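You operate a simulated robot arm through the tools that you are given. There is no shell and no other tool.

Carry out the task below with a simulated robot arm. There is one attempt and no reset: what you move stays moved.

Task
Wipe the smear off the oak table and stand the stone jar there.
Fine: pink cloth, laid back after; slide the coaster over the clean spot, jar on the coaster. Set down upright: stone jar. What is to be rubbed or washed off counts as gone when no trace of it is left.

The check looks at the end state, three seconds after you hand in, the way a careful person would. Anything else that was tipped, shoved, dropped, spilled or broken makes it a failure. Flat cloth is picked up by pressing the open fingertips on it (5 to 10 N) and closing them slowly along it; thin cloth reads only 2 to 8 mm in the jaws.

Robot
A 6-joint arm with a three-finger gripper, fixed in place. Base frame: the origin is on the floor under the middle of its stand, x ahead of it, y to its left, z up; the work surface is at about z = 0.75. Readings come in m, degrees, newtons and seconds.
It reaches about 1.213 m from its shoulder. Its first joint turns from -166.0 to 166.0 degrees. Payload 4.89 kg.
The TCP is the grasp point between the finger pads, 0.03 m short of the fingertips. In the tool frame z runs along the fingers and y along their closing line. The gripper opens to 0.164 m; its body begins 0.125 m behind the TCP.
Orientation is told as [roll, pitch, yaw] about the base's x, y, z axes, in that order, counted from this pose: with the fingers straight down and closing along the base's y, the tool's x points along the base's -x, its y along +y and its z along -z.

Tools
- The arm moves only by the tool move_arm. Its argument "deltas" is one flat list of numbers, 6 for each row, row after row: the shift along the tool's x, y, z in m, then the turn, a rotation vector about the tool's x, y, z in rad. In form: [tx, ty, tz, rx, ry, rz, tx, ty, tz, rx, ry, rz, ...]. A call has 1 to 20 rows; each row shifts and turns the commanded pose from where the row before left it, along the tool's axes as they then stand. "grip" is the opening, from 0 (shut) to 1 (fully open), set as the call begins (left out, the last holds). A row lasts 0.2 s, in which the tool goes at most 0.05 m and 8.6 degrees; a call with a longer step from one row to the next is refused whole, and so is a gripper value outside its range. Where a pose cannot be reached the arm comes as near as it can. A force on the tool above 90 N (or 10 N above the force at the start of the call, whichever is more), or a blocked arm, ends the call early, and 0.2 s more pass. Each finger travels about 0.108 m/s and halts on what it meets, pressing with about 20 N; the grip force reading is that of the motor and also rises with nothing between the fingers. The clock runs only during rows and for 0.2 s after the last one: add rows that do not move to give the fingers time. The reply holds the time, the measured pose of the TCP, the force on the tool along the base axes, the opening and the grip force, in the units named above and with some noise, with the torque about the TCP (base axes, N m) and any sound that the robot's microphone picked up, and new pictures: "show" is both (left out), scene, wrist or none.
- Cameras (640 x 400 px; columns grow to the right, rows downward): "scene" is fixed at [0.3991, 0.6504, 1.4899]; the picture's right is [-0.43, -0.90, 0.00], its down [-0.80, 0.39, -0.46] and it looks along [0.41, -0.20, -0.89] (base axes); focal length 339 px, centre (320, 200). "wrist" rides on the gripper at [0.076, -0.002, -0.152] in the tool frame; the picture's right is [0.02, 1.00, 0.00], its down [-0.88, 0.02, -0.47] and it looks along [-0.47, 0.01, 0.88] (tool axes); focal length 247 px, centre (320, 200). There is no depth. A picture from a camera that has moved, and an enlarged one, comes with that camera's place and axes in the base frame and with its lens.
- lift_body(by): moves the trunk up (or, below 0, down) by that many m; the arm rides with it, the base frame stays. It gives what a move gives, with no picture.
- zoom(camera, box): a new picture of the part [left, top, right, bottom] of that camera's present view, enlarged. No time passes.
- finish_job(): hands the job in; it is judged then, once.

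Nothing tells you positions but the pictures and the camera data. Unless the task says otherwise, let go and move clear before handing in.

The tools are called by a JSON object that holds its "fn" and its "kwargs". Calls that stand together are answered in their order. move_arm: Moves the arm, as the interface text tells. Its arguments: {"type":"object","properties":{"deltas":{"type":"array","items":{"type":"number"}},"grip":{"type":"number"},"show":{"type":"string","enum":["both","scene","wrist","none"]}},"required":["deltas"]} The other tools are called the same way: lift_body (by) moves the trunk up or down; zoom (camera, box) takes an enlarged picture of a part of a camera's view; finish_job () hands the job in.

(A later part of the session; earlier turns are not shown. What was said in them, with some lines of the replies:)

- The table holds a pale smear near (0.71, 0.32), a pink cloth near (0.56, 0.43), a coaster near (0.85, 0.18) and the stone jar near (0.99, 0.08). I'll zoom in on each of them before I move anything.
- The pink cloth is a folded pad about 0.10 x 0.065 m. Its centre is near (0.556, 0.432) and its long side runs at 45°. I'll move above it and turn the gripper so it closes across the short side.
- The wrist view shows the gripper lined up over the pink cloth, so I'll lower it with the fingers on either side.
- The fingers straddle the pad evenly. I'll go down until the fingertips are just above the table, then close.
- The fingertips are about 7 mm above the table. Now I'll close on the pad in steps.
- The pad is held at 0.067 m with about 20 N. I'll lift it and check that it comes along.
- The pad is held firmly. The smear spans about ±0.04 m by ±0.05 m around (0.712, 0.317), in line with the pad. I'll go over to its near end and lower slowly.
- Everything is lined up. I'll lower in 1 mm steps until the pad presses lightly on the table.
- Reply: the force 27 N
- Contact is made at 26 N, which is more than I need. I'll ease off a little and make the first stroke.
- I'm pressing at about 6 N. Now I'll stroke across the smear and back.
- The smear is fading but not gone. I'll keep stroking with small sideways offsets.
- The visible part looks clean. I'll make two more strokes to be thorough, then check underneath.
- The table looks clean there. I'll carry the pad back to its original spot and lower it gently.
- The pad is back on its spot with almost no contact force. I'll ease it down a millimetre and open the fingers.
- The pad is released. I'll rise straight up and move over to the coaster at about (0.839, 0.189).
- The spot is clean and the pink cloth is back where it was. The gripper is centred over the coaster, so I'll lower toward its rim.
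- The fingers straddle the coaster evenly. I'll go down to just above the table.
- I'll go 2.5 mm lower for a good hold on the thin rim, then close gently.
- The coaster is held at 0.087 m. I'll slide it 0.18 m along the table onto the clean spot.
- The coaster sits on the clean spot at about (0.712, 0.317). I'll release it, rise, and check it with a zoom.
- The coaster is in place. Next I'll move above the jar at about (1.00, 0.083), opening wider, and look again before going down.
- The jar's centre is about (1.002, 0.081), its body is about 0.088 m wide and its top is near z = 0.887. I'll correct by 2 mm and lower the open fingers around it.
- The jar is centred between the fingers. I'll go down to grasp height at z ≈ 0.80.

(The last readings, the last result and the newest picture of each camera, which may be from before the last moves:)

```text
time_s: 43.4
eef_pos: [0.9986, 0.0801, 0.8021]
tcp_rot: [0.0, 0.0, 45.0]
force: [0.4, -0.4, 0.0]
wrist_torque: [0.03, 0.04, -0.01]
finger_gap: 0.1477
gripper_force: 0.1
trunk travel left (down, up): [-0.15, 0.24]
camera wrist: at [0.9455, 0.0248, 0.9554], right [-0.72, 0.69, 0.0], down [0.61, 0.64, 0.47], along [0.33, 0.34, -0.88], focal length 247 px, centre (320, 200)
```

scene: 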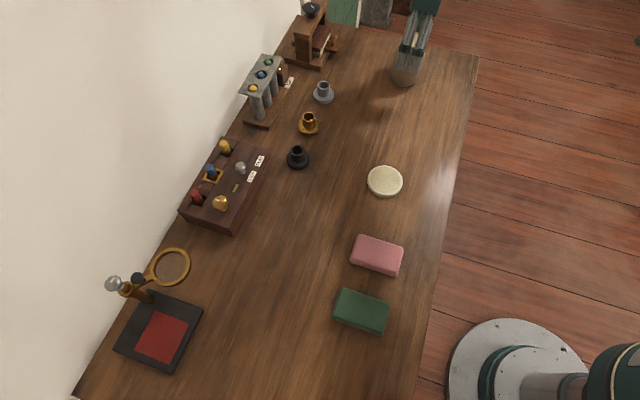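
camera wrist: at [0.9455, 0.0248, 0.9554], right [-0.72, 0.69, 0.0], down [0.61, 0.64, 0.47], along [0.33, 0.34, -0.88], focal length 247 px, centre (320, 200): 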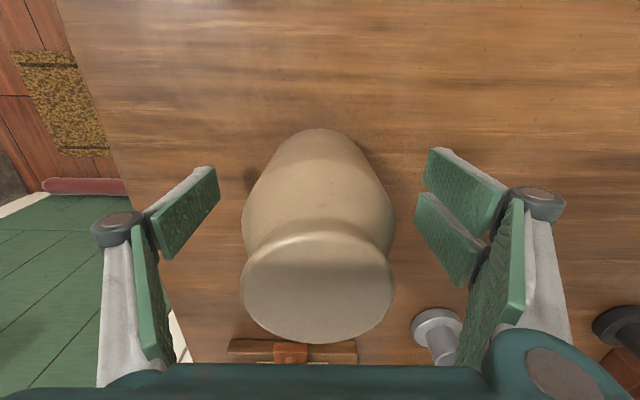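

There's 4 cm of clearance above the lid. I'll close gradually onto the body.

{"fn": "move_arm", "kwargs": {"deltas": [0, 0, 0, 0, 0, 0, 0, 0, 0, 0, 0, 0, 0, 0, 0, 0, 0, 0], "grip": 0.59, "show": "none"}}

{"fn": "move_arm", "kwargs": {"deltas": [0, 0, 0, 0, 0, 0, 0, 0, 0, 0, 0, 0, 0, 0, 0, 0, 0, 0], "grip": 0.5, "show": "wrist"}}

```text
time_s: 44.2
eef_pos: [0.9987, 0.0803, 0.8025]
tcp_rot: [0.0, 0.1, 45.0]
force: [0.2, -0.1, -0.7]
wrist_torque: [-0.01, 0.0, -0.01]
finger_gap: 0.0967
gripper_force: 0.1
trunk travel left (down, up): [-0.15, 0.24]
```

```text
time_s: 45.0
eef_pos: [0.9982, 0.0806, 0.8023]
tcp_rot: [0.1, 0.1, 45.1]
force: [3.0, -1.7, 2.1]
wrist_torque: [-0.17, -0.13, 0.05]
finger_gap: 0.084
gripper_force: 19.7
trunk travel left (down, up): [-0.15, 0.24]
camera wrist: at [0.9454, 0.0246, 0.9558], right [-0.72, 0.69, 0.0], down [0.61, 0.64, 0.47], along [0.33, 0.34, -0.88], focal length 247 px, centre (320, 200)
```

wrist: 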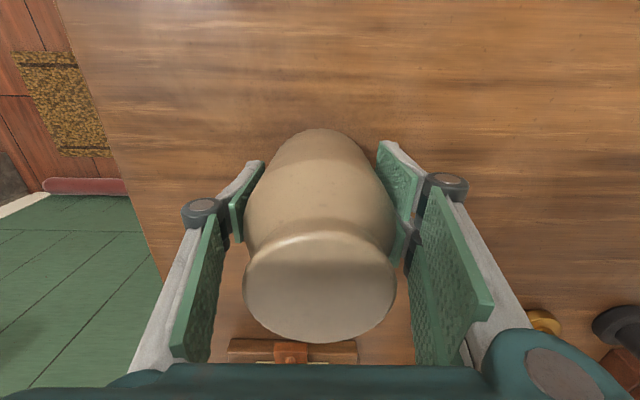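

The jar is gripped at 0.084 m with about 20 N. I'll test with a small lift.

{"fn": "move_arm", "kwargs": {"deltas": [0, 0, -0.004, 0, 0, 0, 0, 0, -0.006, 0, 0, 0, 0, 0, 0, 0, 0, 0], "grip": 0.44}}

```text
time_s: 45.8
eef_pos: [1.0007, 0.0818, 0.8125]
tcp_rot: [0.0, 0.0, 45.0]
force: [1.1, -0.2, -4.8]
wrist_torque: [-0.05, 0.07, -0.02]
finger_gap: 0.0842
gripper_force: 19.8
trunk travel left (down, up): [-0.15, 0.24]
camera wrist: at [0.9462, 0.0249, 0.9657], right [-0.72, 0.69, 0.0], down [0.61, 0.64, 0.47], along [0.33, 0.34, -0.88], focal length 247 px, centre (320, 200)
```

scene: 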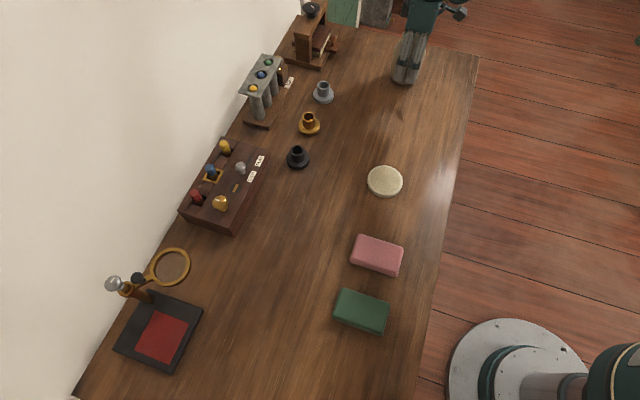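
wrist: 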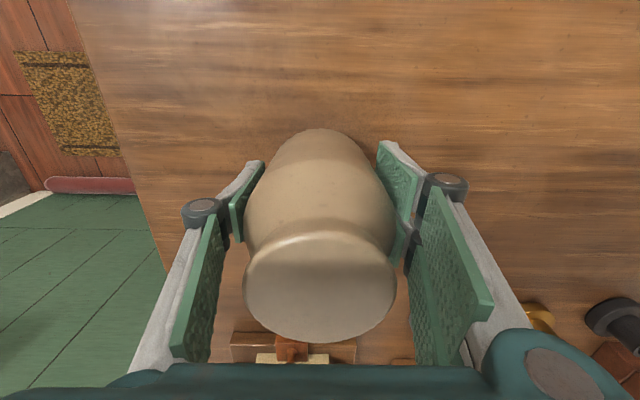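

The jar came up with the gripper and weighs about 5 N. I'll raise it further and carry it over the coaster.

{"fn": "move_arm", "kwargs": {"deltas": [0, 0, -0.02, 0, 0, 0, 0, 0, -0.03, 0, 0, 0, 0, 0, -0.02, 0, 0, 0, 0.0035, 0.037, 0, 0, 0, 0, 0.0035, 0.037, 0, 0, 0, 0, 0.0035, 0.037, 0, 0, 0, 0, 0.0035, 0.037, 0, 0, 0, 0, 0.0035, 0.037, 0, 0, 0, 0, 0.0035, 0.037, 0, 0, 0, 0, 0.0035, 0.037, 0, 0, 0, 0, 0.0035, 0.037, 0, 0, 0, 0, 0.0035, 0.037, 0, 0, 0, 0, 0.0035, 0.037, 0, 0, 0, 0, 0, 0, 0, 0, 0, 0, 0, 0, 0, 0, 0, 0]}}

```text
time_s: 49.0
eef_pos: [0.7123, 0.3185, 0.8823]
tcp_rot: [0.0, 0.0, 45.0]
force: [-0.1, 0.8, -4.7]
wrist_torque: [-0.04, 0.0, 0.0]
finger_gap: 0.084
gripper_force: 20.2
trunk travel left (down, up): [-0.15, 0.24]
camera wrist: at [0.6582, 0.2618, 1.0356], right [-0.72, 0.69, 0.0], down [0.61, 0.64, 0.47], along [0.33, 0.34, -0.88], focal length 247 px, centre (320, 200)
```

scene: 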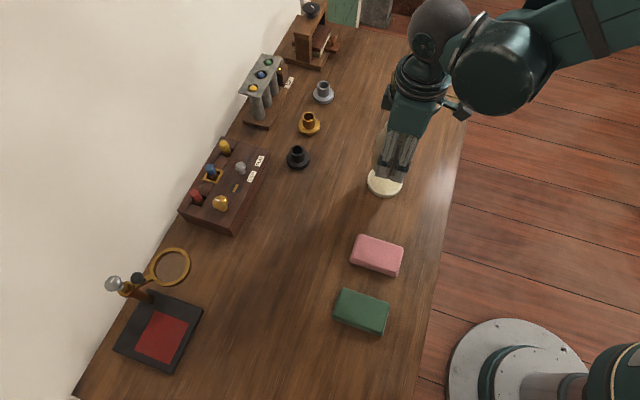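
wrist: 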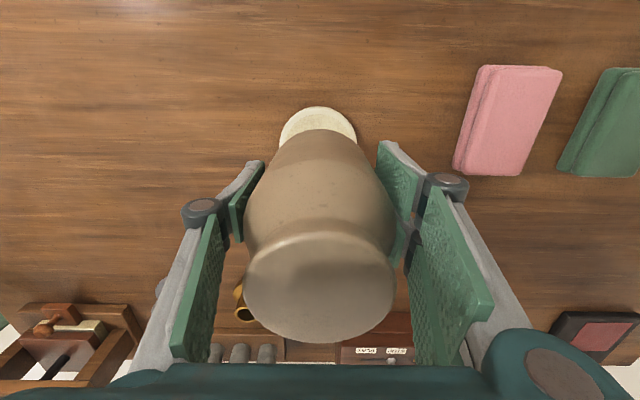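

The jar is above the coaster and lined up. I'll lower it in stages, slowing as it nears the coaster.

{"fn": "move_arm", "kwargs": {"deltas": [0, 0, 0.02, 0, 0, 0, 0, 0, 0.02, 0, 0, 0, 0, 0, 0.012, 0, 0, 0, 0, 0, 0, 0, 0, 0, 0, 0, 0, 0, 0, 0]}}

```text
time_s: 50.2
eef_pos: [0.7121, 0.3178, 0.8299]
tcp_rot: [0.1, 0.0, 45.0]
force: [-0.1, 0.6, -5.4]
wrist_torque: [-0.04, 0.05, -0.01]
finger_gap: 0.0843
gripper_force: 20.2
trunk travel left (down, up): [-0.15, 0.24]
camera wrist: at [0.6588, 0.2618, 0.9829], right [-0.72, 0.69, 0.0], down [0.61, 0.64, 0.47], along [0.33, 0.34, -0.88], focal length 247 px, centre (320, 200)
```

scene: 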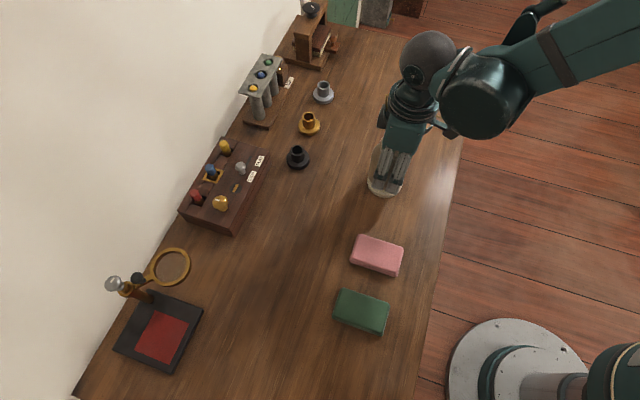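
wrist: 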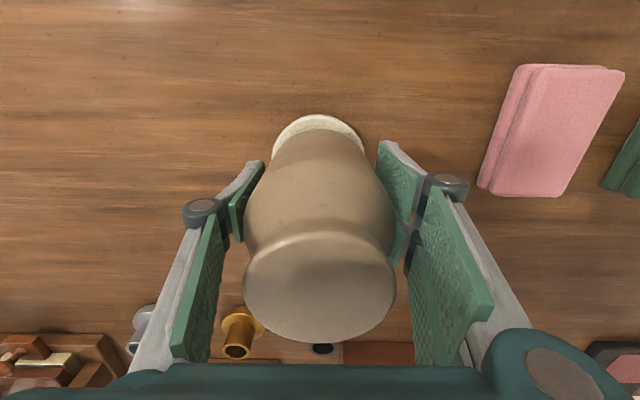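

{"fn": "zoom", "kwargs": {"camera": "wrist", "box": [230, 90, 410, 200]}}

{"fn": "zoom", "kwargs": {"camera": "scene", "box": [345, 150, 425, 205]}}

{"fn": "move_arm", "kwargs": {"deltas": [0, 0, 0.003, 0, 0, 0, 0, 0, 0.003, 0, 0, 0, 0, 0, 0, 0, 0, 0], "show": "none"}}

```text
3.56 times, centred on (320, 145) of wrist
camera zoom: at [0.6588, 0.2618, 0.9829], right [-0.72, 0.69, 0.0], down [0.61, 0.64, 0.47], along [0.33, 0.34, -0.88], focal length 878 px, centre (320, 396)
```

zoom: 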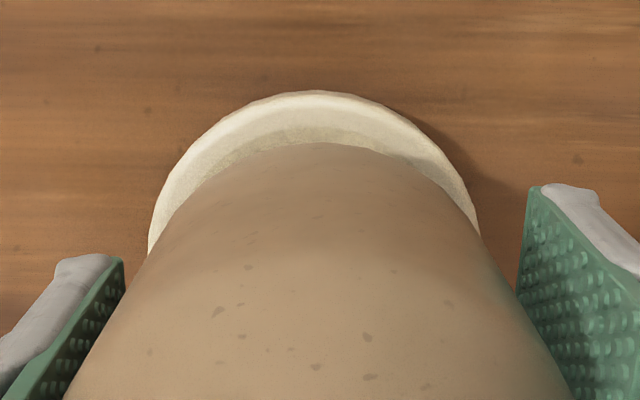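

```text
7.27 times, centred on (385, 178) of scene
camera zoom: at [0.3991, 0.6504, 1.4899], right [-0.43, -0.9, 0.0], down [-0.8, 0.39, -0.46], along [0.41, -0.2, -0.89], focal length 2465 px, centre (-153, 364)
```

zoom: 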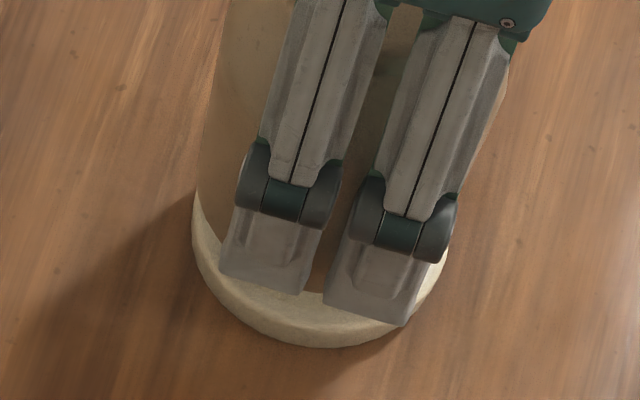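

```text
time_s: 51.0
eef_pos: [0.712, 0.3168, 0.8241]
tcp_rot: [0.0, 0.1, 45.0]
force: [-0.5, -0.5, -5.7]
wrist_torque: [-0.04, 0.01, -0.01]
finger_gap: 0.0842
gripper_force: 20.2
trunk travel left (down, up): [-0.15, 0.24]
```

The jar is well centred over the coaster. I'll keep lowering slowly until I feel it touch.

{"fn": "move_arm", "kwargs": {"deltas": [0, 0, 0.002, 0, 0, 0, 0, 0, 0.001, 0, 0, 0, 0, 0, 0, 0, 0, 0], "show": "none"}}

{"fn": "move_arm", "kwargs": {"deltas": [0, 0, 0.001, 0, 0, 0, 0, 0, 0.001, 0, 0, 0, 0, 0, 0, 0, 0, 0], "show": "none"}}

```text
time_s: 51.8
eef_pos: [0.7129, 0.3175, 0.8216]
tcp_rot: [0.0, 0.0, 45.0]
force: [-0.3, -0.2, -5.6]
wrist_torque: [-0.02, 0.03, -0.01]
finger_gap: 0.0842
gripper_force: 20.3
trunk travel left (down, up): [-0.15, 0.24]
```

```text
time_s: 52.6
eef_pos: [0.7124, 0.3176, 0.8196]
tcp_rot: [0.0, 0.0, 45.0]
force: [-0.5, 0.1, -5.9]
wrist_torque: [-0.06, 0.01, 0.0]
finger_gap: 0.0839
gripper_force: 19.7
trunk travel left (down, up): [-0.15, 0.24]
```

{"fn": "move_arm", "kwargs": {"deltas": [0, 0, 0.001, 0, 0, 0, 0, 0, 0.001, 0, 0, 0, 0, 0, 0, 0, 0, 0], "show": "none"}}

{"fn": "move_arm", "kwargs": {"deltas": [0, 0, 0.001, 0, 0, 0, 0, 0, 0.0005, 0, 0, 0, 0, 0, 0, 0, 0, 0], "show": "wrist"}}

```text
time_s: 53.4
eef_pos: [0.7138, 0.3169, 0.8198]
tcp_rot: [0.1, 0.0, 44.9]
force: [1.6, 0.8, 14.2]
wrist_torque: [0.09, -0.07, 0.02]
finger_gap: 0.0843
gripper_force: 20.2
trunk travel left (down, up): [-0.15, 0.24]
```

```text
time_s: 54.2
eef_pos: [0.7124, 0.318, 0.8166]
tcp_rot: [-0.1, 0.0, 45.0]
force: [2.0, 1.0, 14.0]
wrist_torque: [0.13, -0.08, -0.03]
finger_gap: 0.0843
gripper_force: 19.9
trunk travel left (down, up): [-0.15, 0.24]
camera wrist: at [0.6595, 0.2616, 0.9693], right [-0.72, 0.69, 0.0], down [0.61, 0.64, 0.47], along [0.33, 0.34, -0.88], focal length 247 px, centre (320, 200)
```

wrist: 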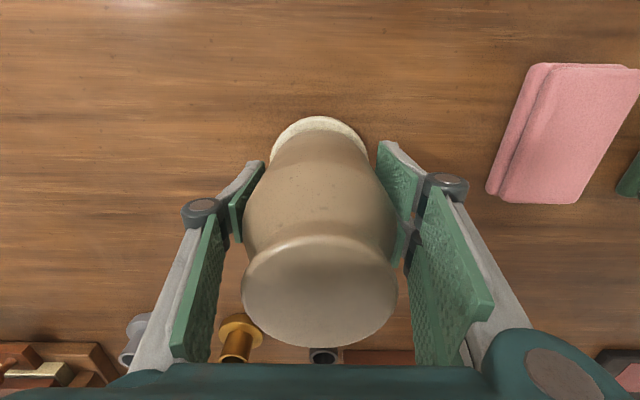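

The jar has touched down on the coaster at +14 N. I'll ease off slightly, then open slowly.

{"fn": "move_arm", "kwargs": {"deltas": [0, 0, -0.0006, 0, 0, 0, 0, 0, 0, 0, 0, 0], "show": "none"}}

```text
time_s: 54.8
eef_pos: [0.7128, 0.3178, 0.8165]
tcp_rot: [0.0, -0.1, 45.0]
force: [-1.7, -1.2, -1.7]
wrist_torque: [-0.14, 0.11, -0.01]
finger_gap: 0.0839
gripper_force: 19.9
trunk travel left (down, up): [-0.15, 0.24]
```

The load is almost all on the coaster now. I'll open a little first, then wider.

{"fn": "move_arm", "kwargs": {"deltas": [0, 0, 0, 0, 0, 0, 0, 0, 0, 0, 0, 0], "grip": 0.56, "show": "none"}}

{"fn": "move_arm", "kwargs": {"deltas": [0, 0, 0, 0, 0, 0, 0, 0, 0, 0, 0, 0, 0, 0, 0, 0, 0, 0], "grip": 0.85, "show": "wrist"}}

```text
time_s: 55.4
eef_pos: [0.7127, 0.3184, 0.8172]
tcp_rot: [0.0, 0.0, 45.0]
force: [0.0, 0.0, -0.4]
wrist_torque: [0.02, 0.01, 0.0]
finger_gap: 0.0918
gripper_force: 0.0
trunk travel left (down, up): [-0.15, 0.24]
```

```text
time_s: 56.2
eef_pos: [0.7129, 0.317, 0.816]
tcp_rot: [0.0, 0.0, 45.0]
force: [-0.1, 0.3, 0.2]
wrist_torque: [-0.01, 0.02, 0.0]
finger_gap: 0.1395
gripper_force: 0.0
trunk travel left (down, up): [-0.15, 0.24]
camera wrist: at [0.6598, 0.2619, 0.9698], right [-0.72, 0.69, 0.0], down [0.61, 0.64, 0.47], along [0.33, 0.34, -0.88], focal length 247 px, centre (320, 200)
```

wrist: 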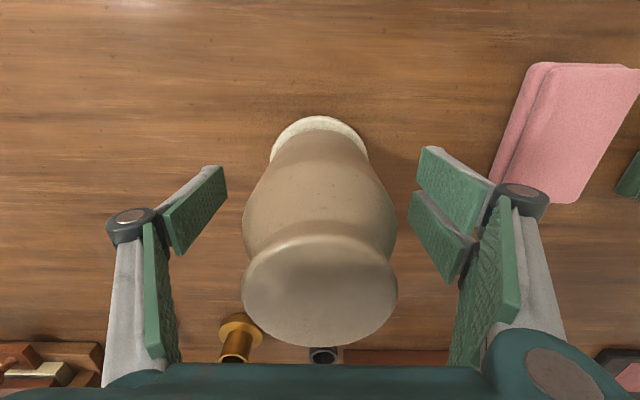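

The jar stands free between the open fingers. I'll rise straight up and move clear for a last look.

{"fn": "move_arm", "kwargs": {"deltas": [0, 0, -0.02, 0, 0, 0, 0, 0, -0.04, 0, 0, 0, 0, 0, -0.045, 0, 0, 0, 0, 0, -0.045, 0, 0, 0, 0, 0, -0.045, 0, 0, 0, 0, 0, -0.02, 0, 0, 0, 0, 0, 0, 0, 0, 0]}}

```text
time_s: 57.8
eef_pos: [0.7116, 0.3177, 1.0307]
tcp_rot: [0.1, 0.0, 45.1]
force: [-0.3, 0.3, -0.4]
wrist_torque: [0.02, -0.01, 0.02]
finger_gap: 0.1397
gripper_force: 0.1
trunk travel left (down, up): [-0.15, 0.24]
camera wrist: at [0.6595, 0.261, 1.1843], right [-0.72, 0.69, 0.0], down [0.61, 0.64, 0.47], along [0.33, 0.34, -0.88], focal length 247 px, centre (320, 200)
```

scene: 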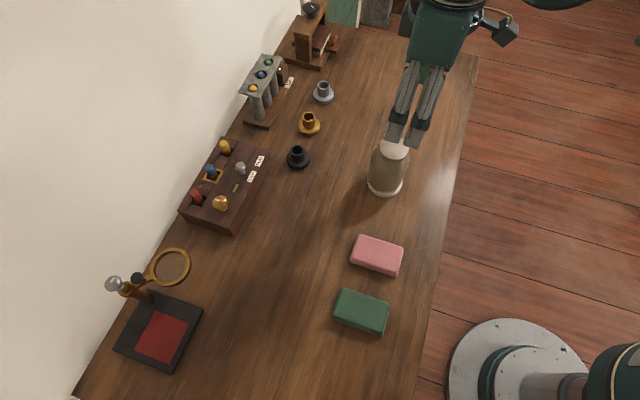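
wrist: 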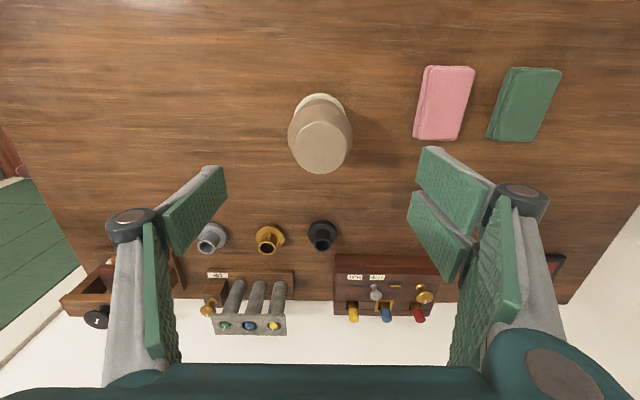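

I'll back off toward the base so that both cameras can see the jar and the spot clearly.

{"fn": "move_arm", "kwargs": {"deltas": [0.04, 0, -0.01, 0, 0, 0, 0.04, 0, -0.01, 0, 0, 0, 0.04, -0.01, -0.01, 0, 0, 0, 0.04, -0.02, 0, 0, 0, 0, 0, 0, 0, 0, 0, 0, 0, 0, 0, 0, 0, 0]}}

```text
time_s: 59.2
eef_pos: [0.6209, 0.182, 1.0624]
tcp_rot: [0.0, 0.0, 45.0]
force: [-0.9, -0.5, 0.9]
wrist_torque: [0.04, -0.04, -0.04]
finger_gap: 0.1395
gripper_force: 0.0
trunk travel left (down, up): [-0.15, 0.24]
camera wrist: at [0.568, 0.1254, 1.215], right [-0.72, 0.69, 0.0], down [0.61, 0.64, 0.47], along [0.33, 0.34, -0.88], focal length 247 px, centre (320, 200)
```

scene: 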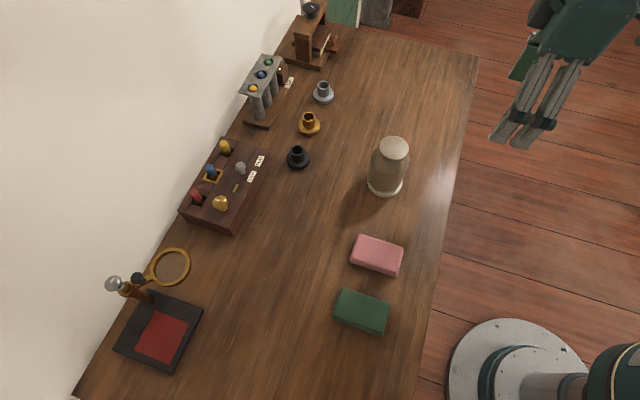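
wrist: 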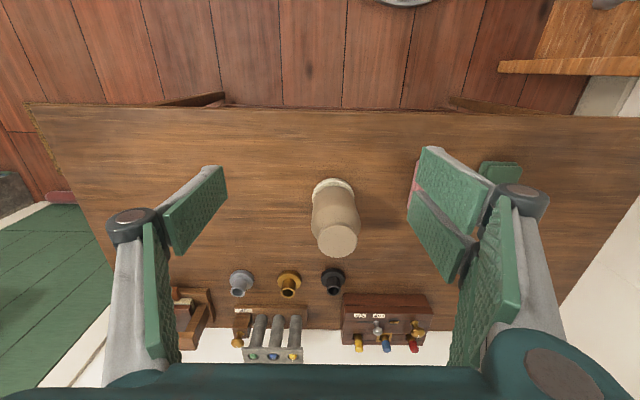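

{"fn": "zoom", "kwargs": {"camera": "scene", "box": [330, 120, 450, 220]}}

{"fn": "zoom", "kwargs": {"camera": "wrist", "box": [260, 150, 410, 270]}}

{"fn": "zoom", "kwargs": {"camera": "scene", "box": [310, 220, 438, 340]}}

{"fn": "zoom", "kwargs": {"camera": "scene", "box": [170, 0, 430, 240]}}

```text
4.00 times, centred on (390, 170) of scene
camera zoom: at [0.3991, 0.6504, 1.4899], right [-0.43, -0.9, 0.0], down [-0.8, 0.39, -0.46], along [0.41, -0.2, -0.89], focal length 1356 px, centre (40, 320)
```

zoom: 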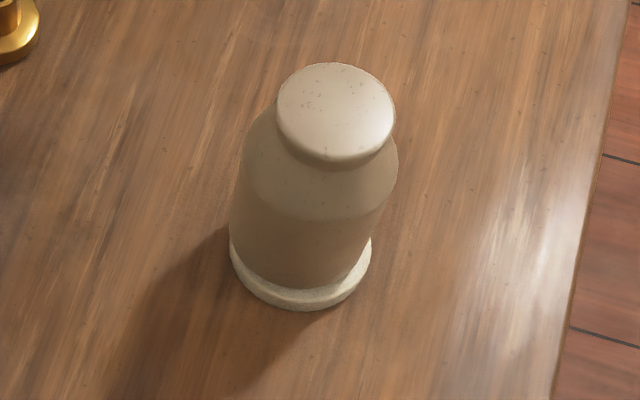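

```text
3.33 times, centred on (335, 210) of wrist
camera zoom: at [0.568, 0.1254, 1.215], right [-0.72, 0.69, 0.0], down [0.61, 0.64, 0.47], along [0.33, 0.34, -0.88], focal length 823 px, centre (270, 167)
```

zoom: 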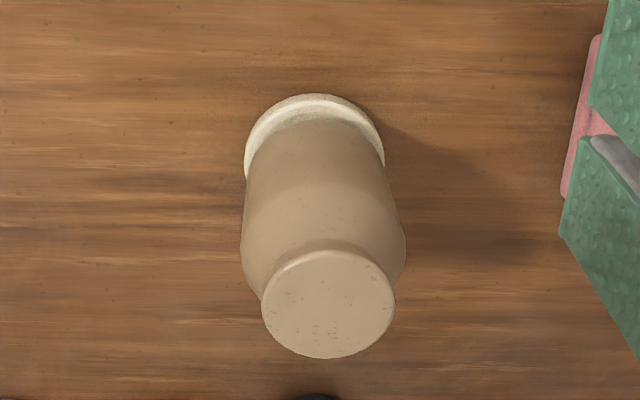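

```text
3.33 times, centred on (374, 280) of scene
camera zoom: at [0.3991, 0.6504, 1.4899], right [-0.43, -0.9, 0.0], down [-0.8, 0.39, -0.46], along [0.41, -0.2, -0.89], focal length 1130 px, centre (140, -67)
```

zoom: 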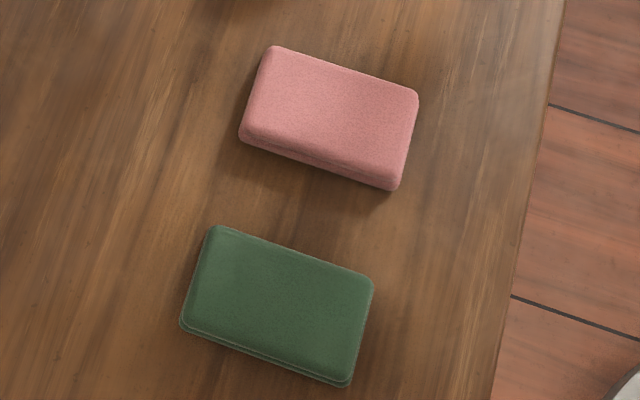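

```text
1.67 times, centred on (300, 120) of scene
camera zoom: at [0.3991, 0.6504, 1.4899], right [-0.43, -0.9, 0.0], down [-0.8, 0.39, -0.46], along [0.41, -0.2, -0.89], focal length 565 px, centre (353, 333)
```

zoom: 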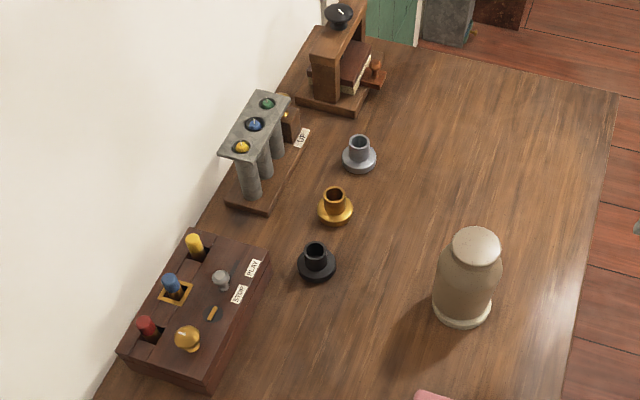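

The table is clean, and the stone jar stands upright and centred on the coaster over the wiped spot. The pink cloth is back in its place, nothing else has moved, and the gripper is clear, so I'm handing in.

{"fn": "finish_job", "kwargs": {}}

```text
The job is handed in.
```

I wiped the smear off the oak table, and no trace of it showed in the close-up pictures. The stone jar now stands upright on the coaster, which I slid over the clean spot.

- **Pink cloth:** I used it for the wiping and laid it back within about 2 mm of where it started.
- **Rest of the table:** Nothing else was touched, and the final pictures showed nothing tipped or moved.
- **Arm:** The gripper had let go and was clear before I handed the job in. I haven't been told the result of the check.
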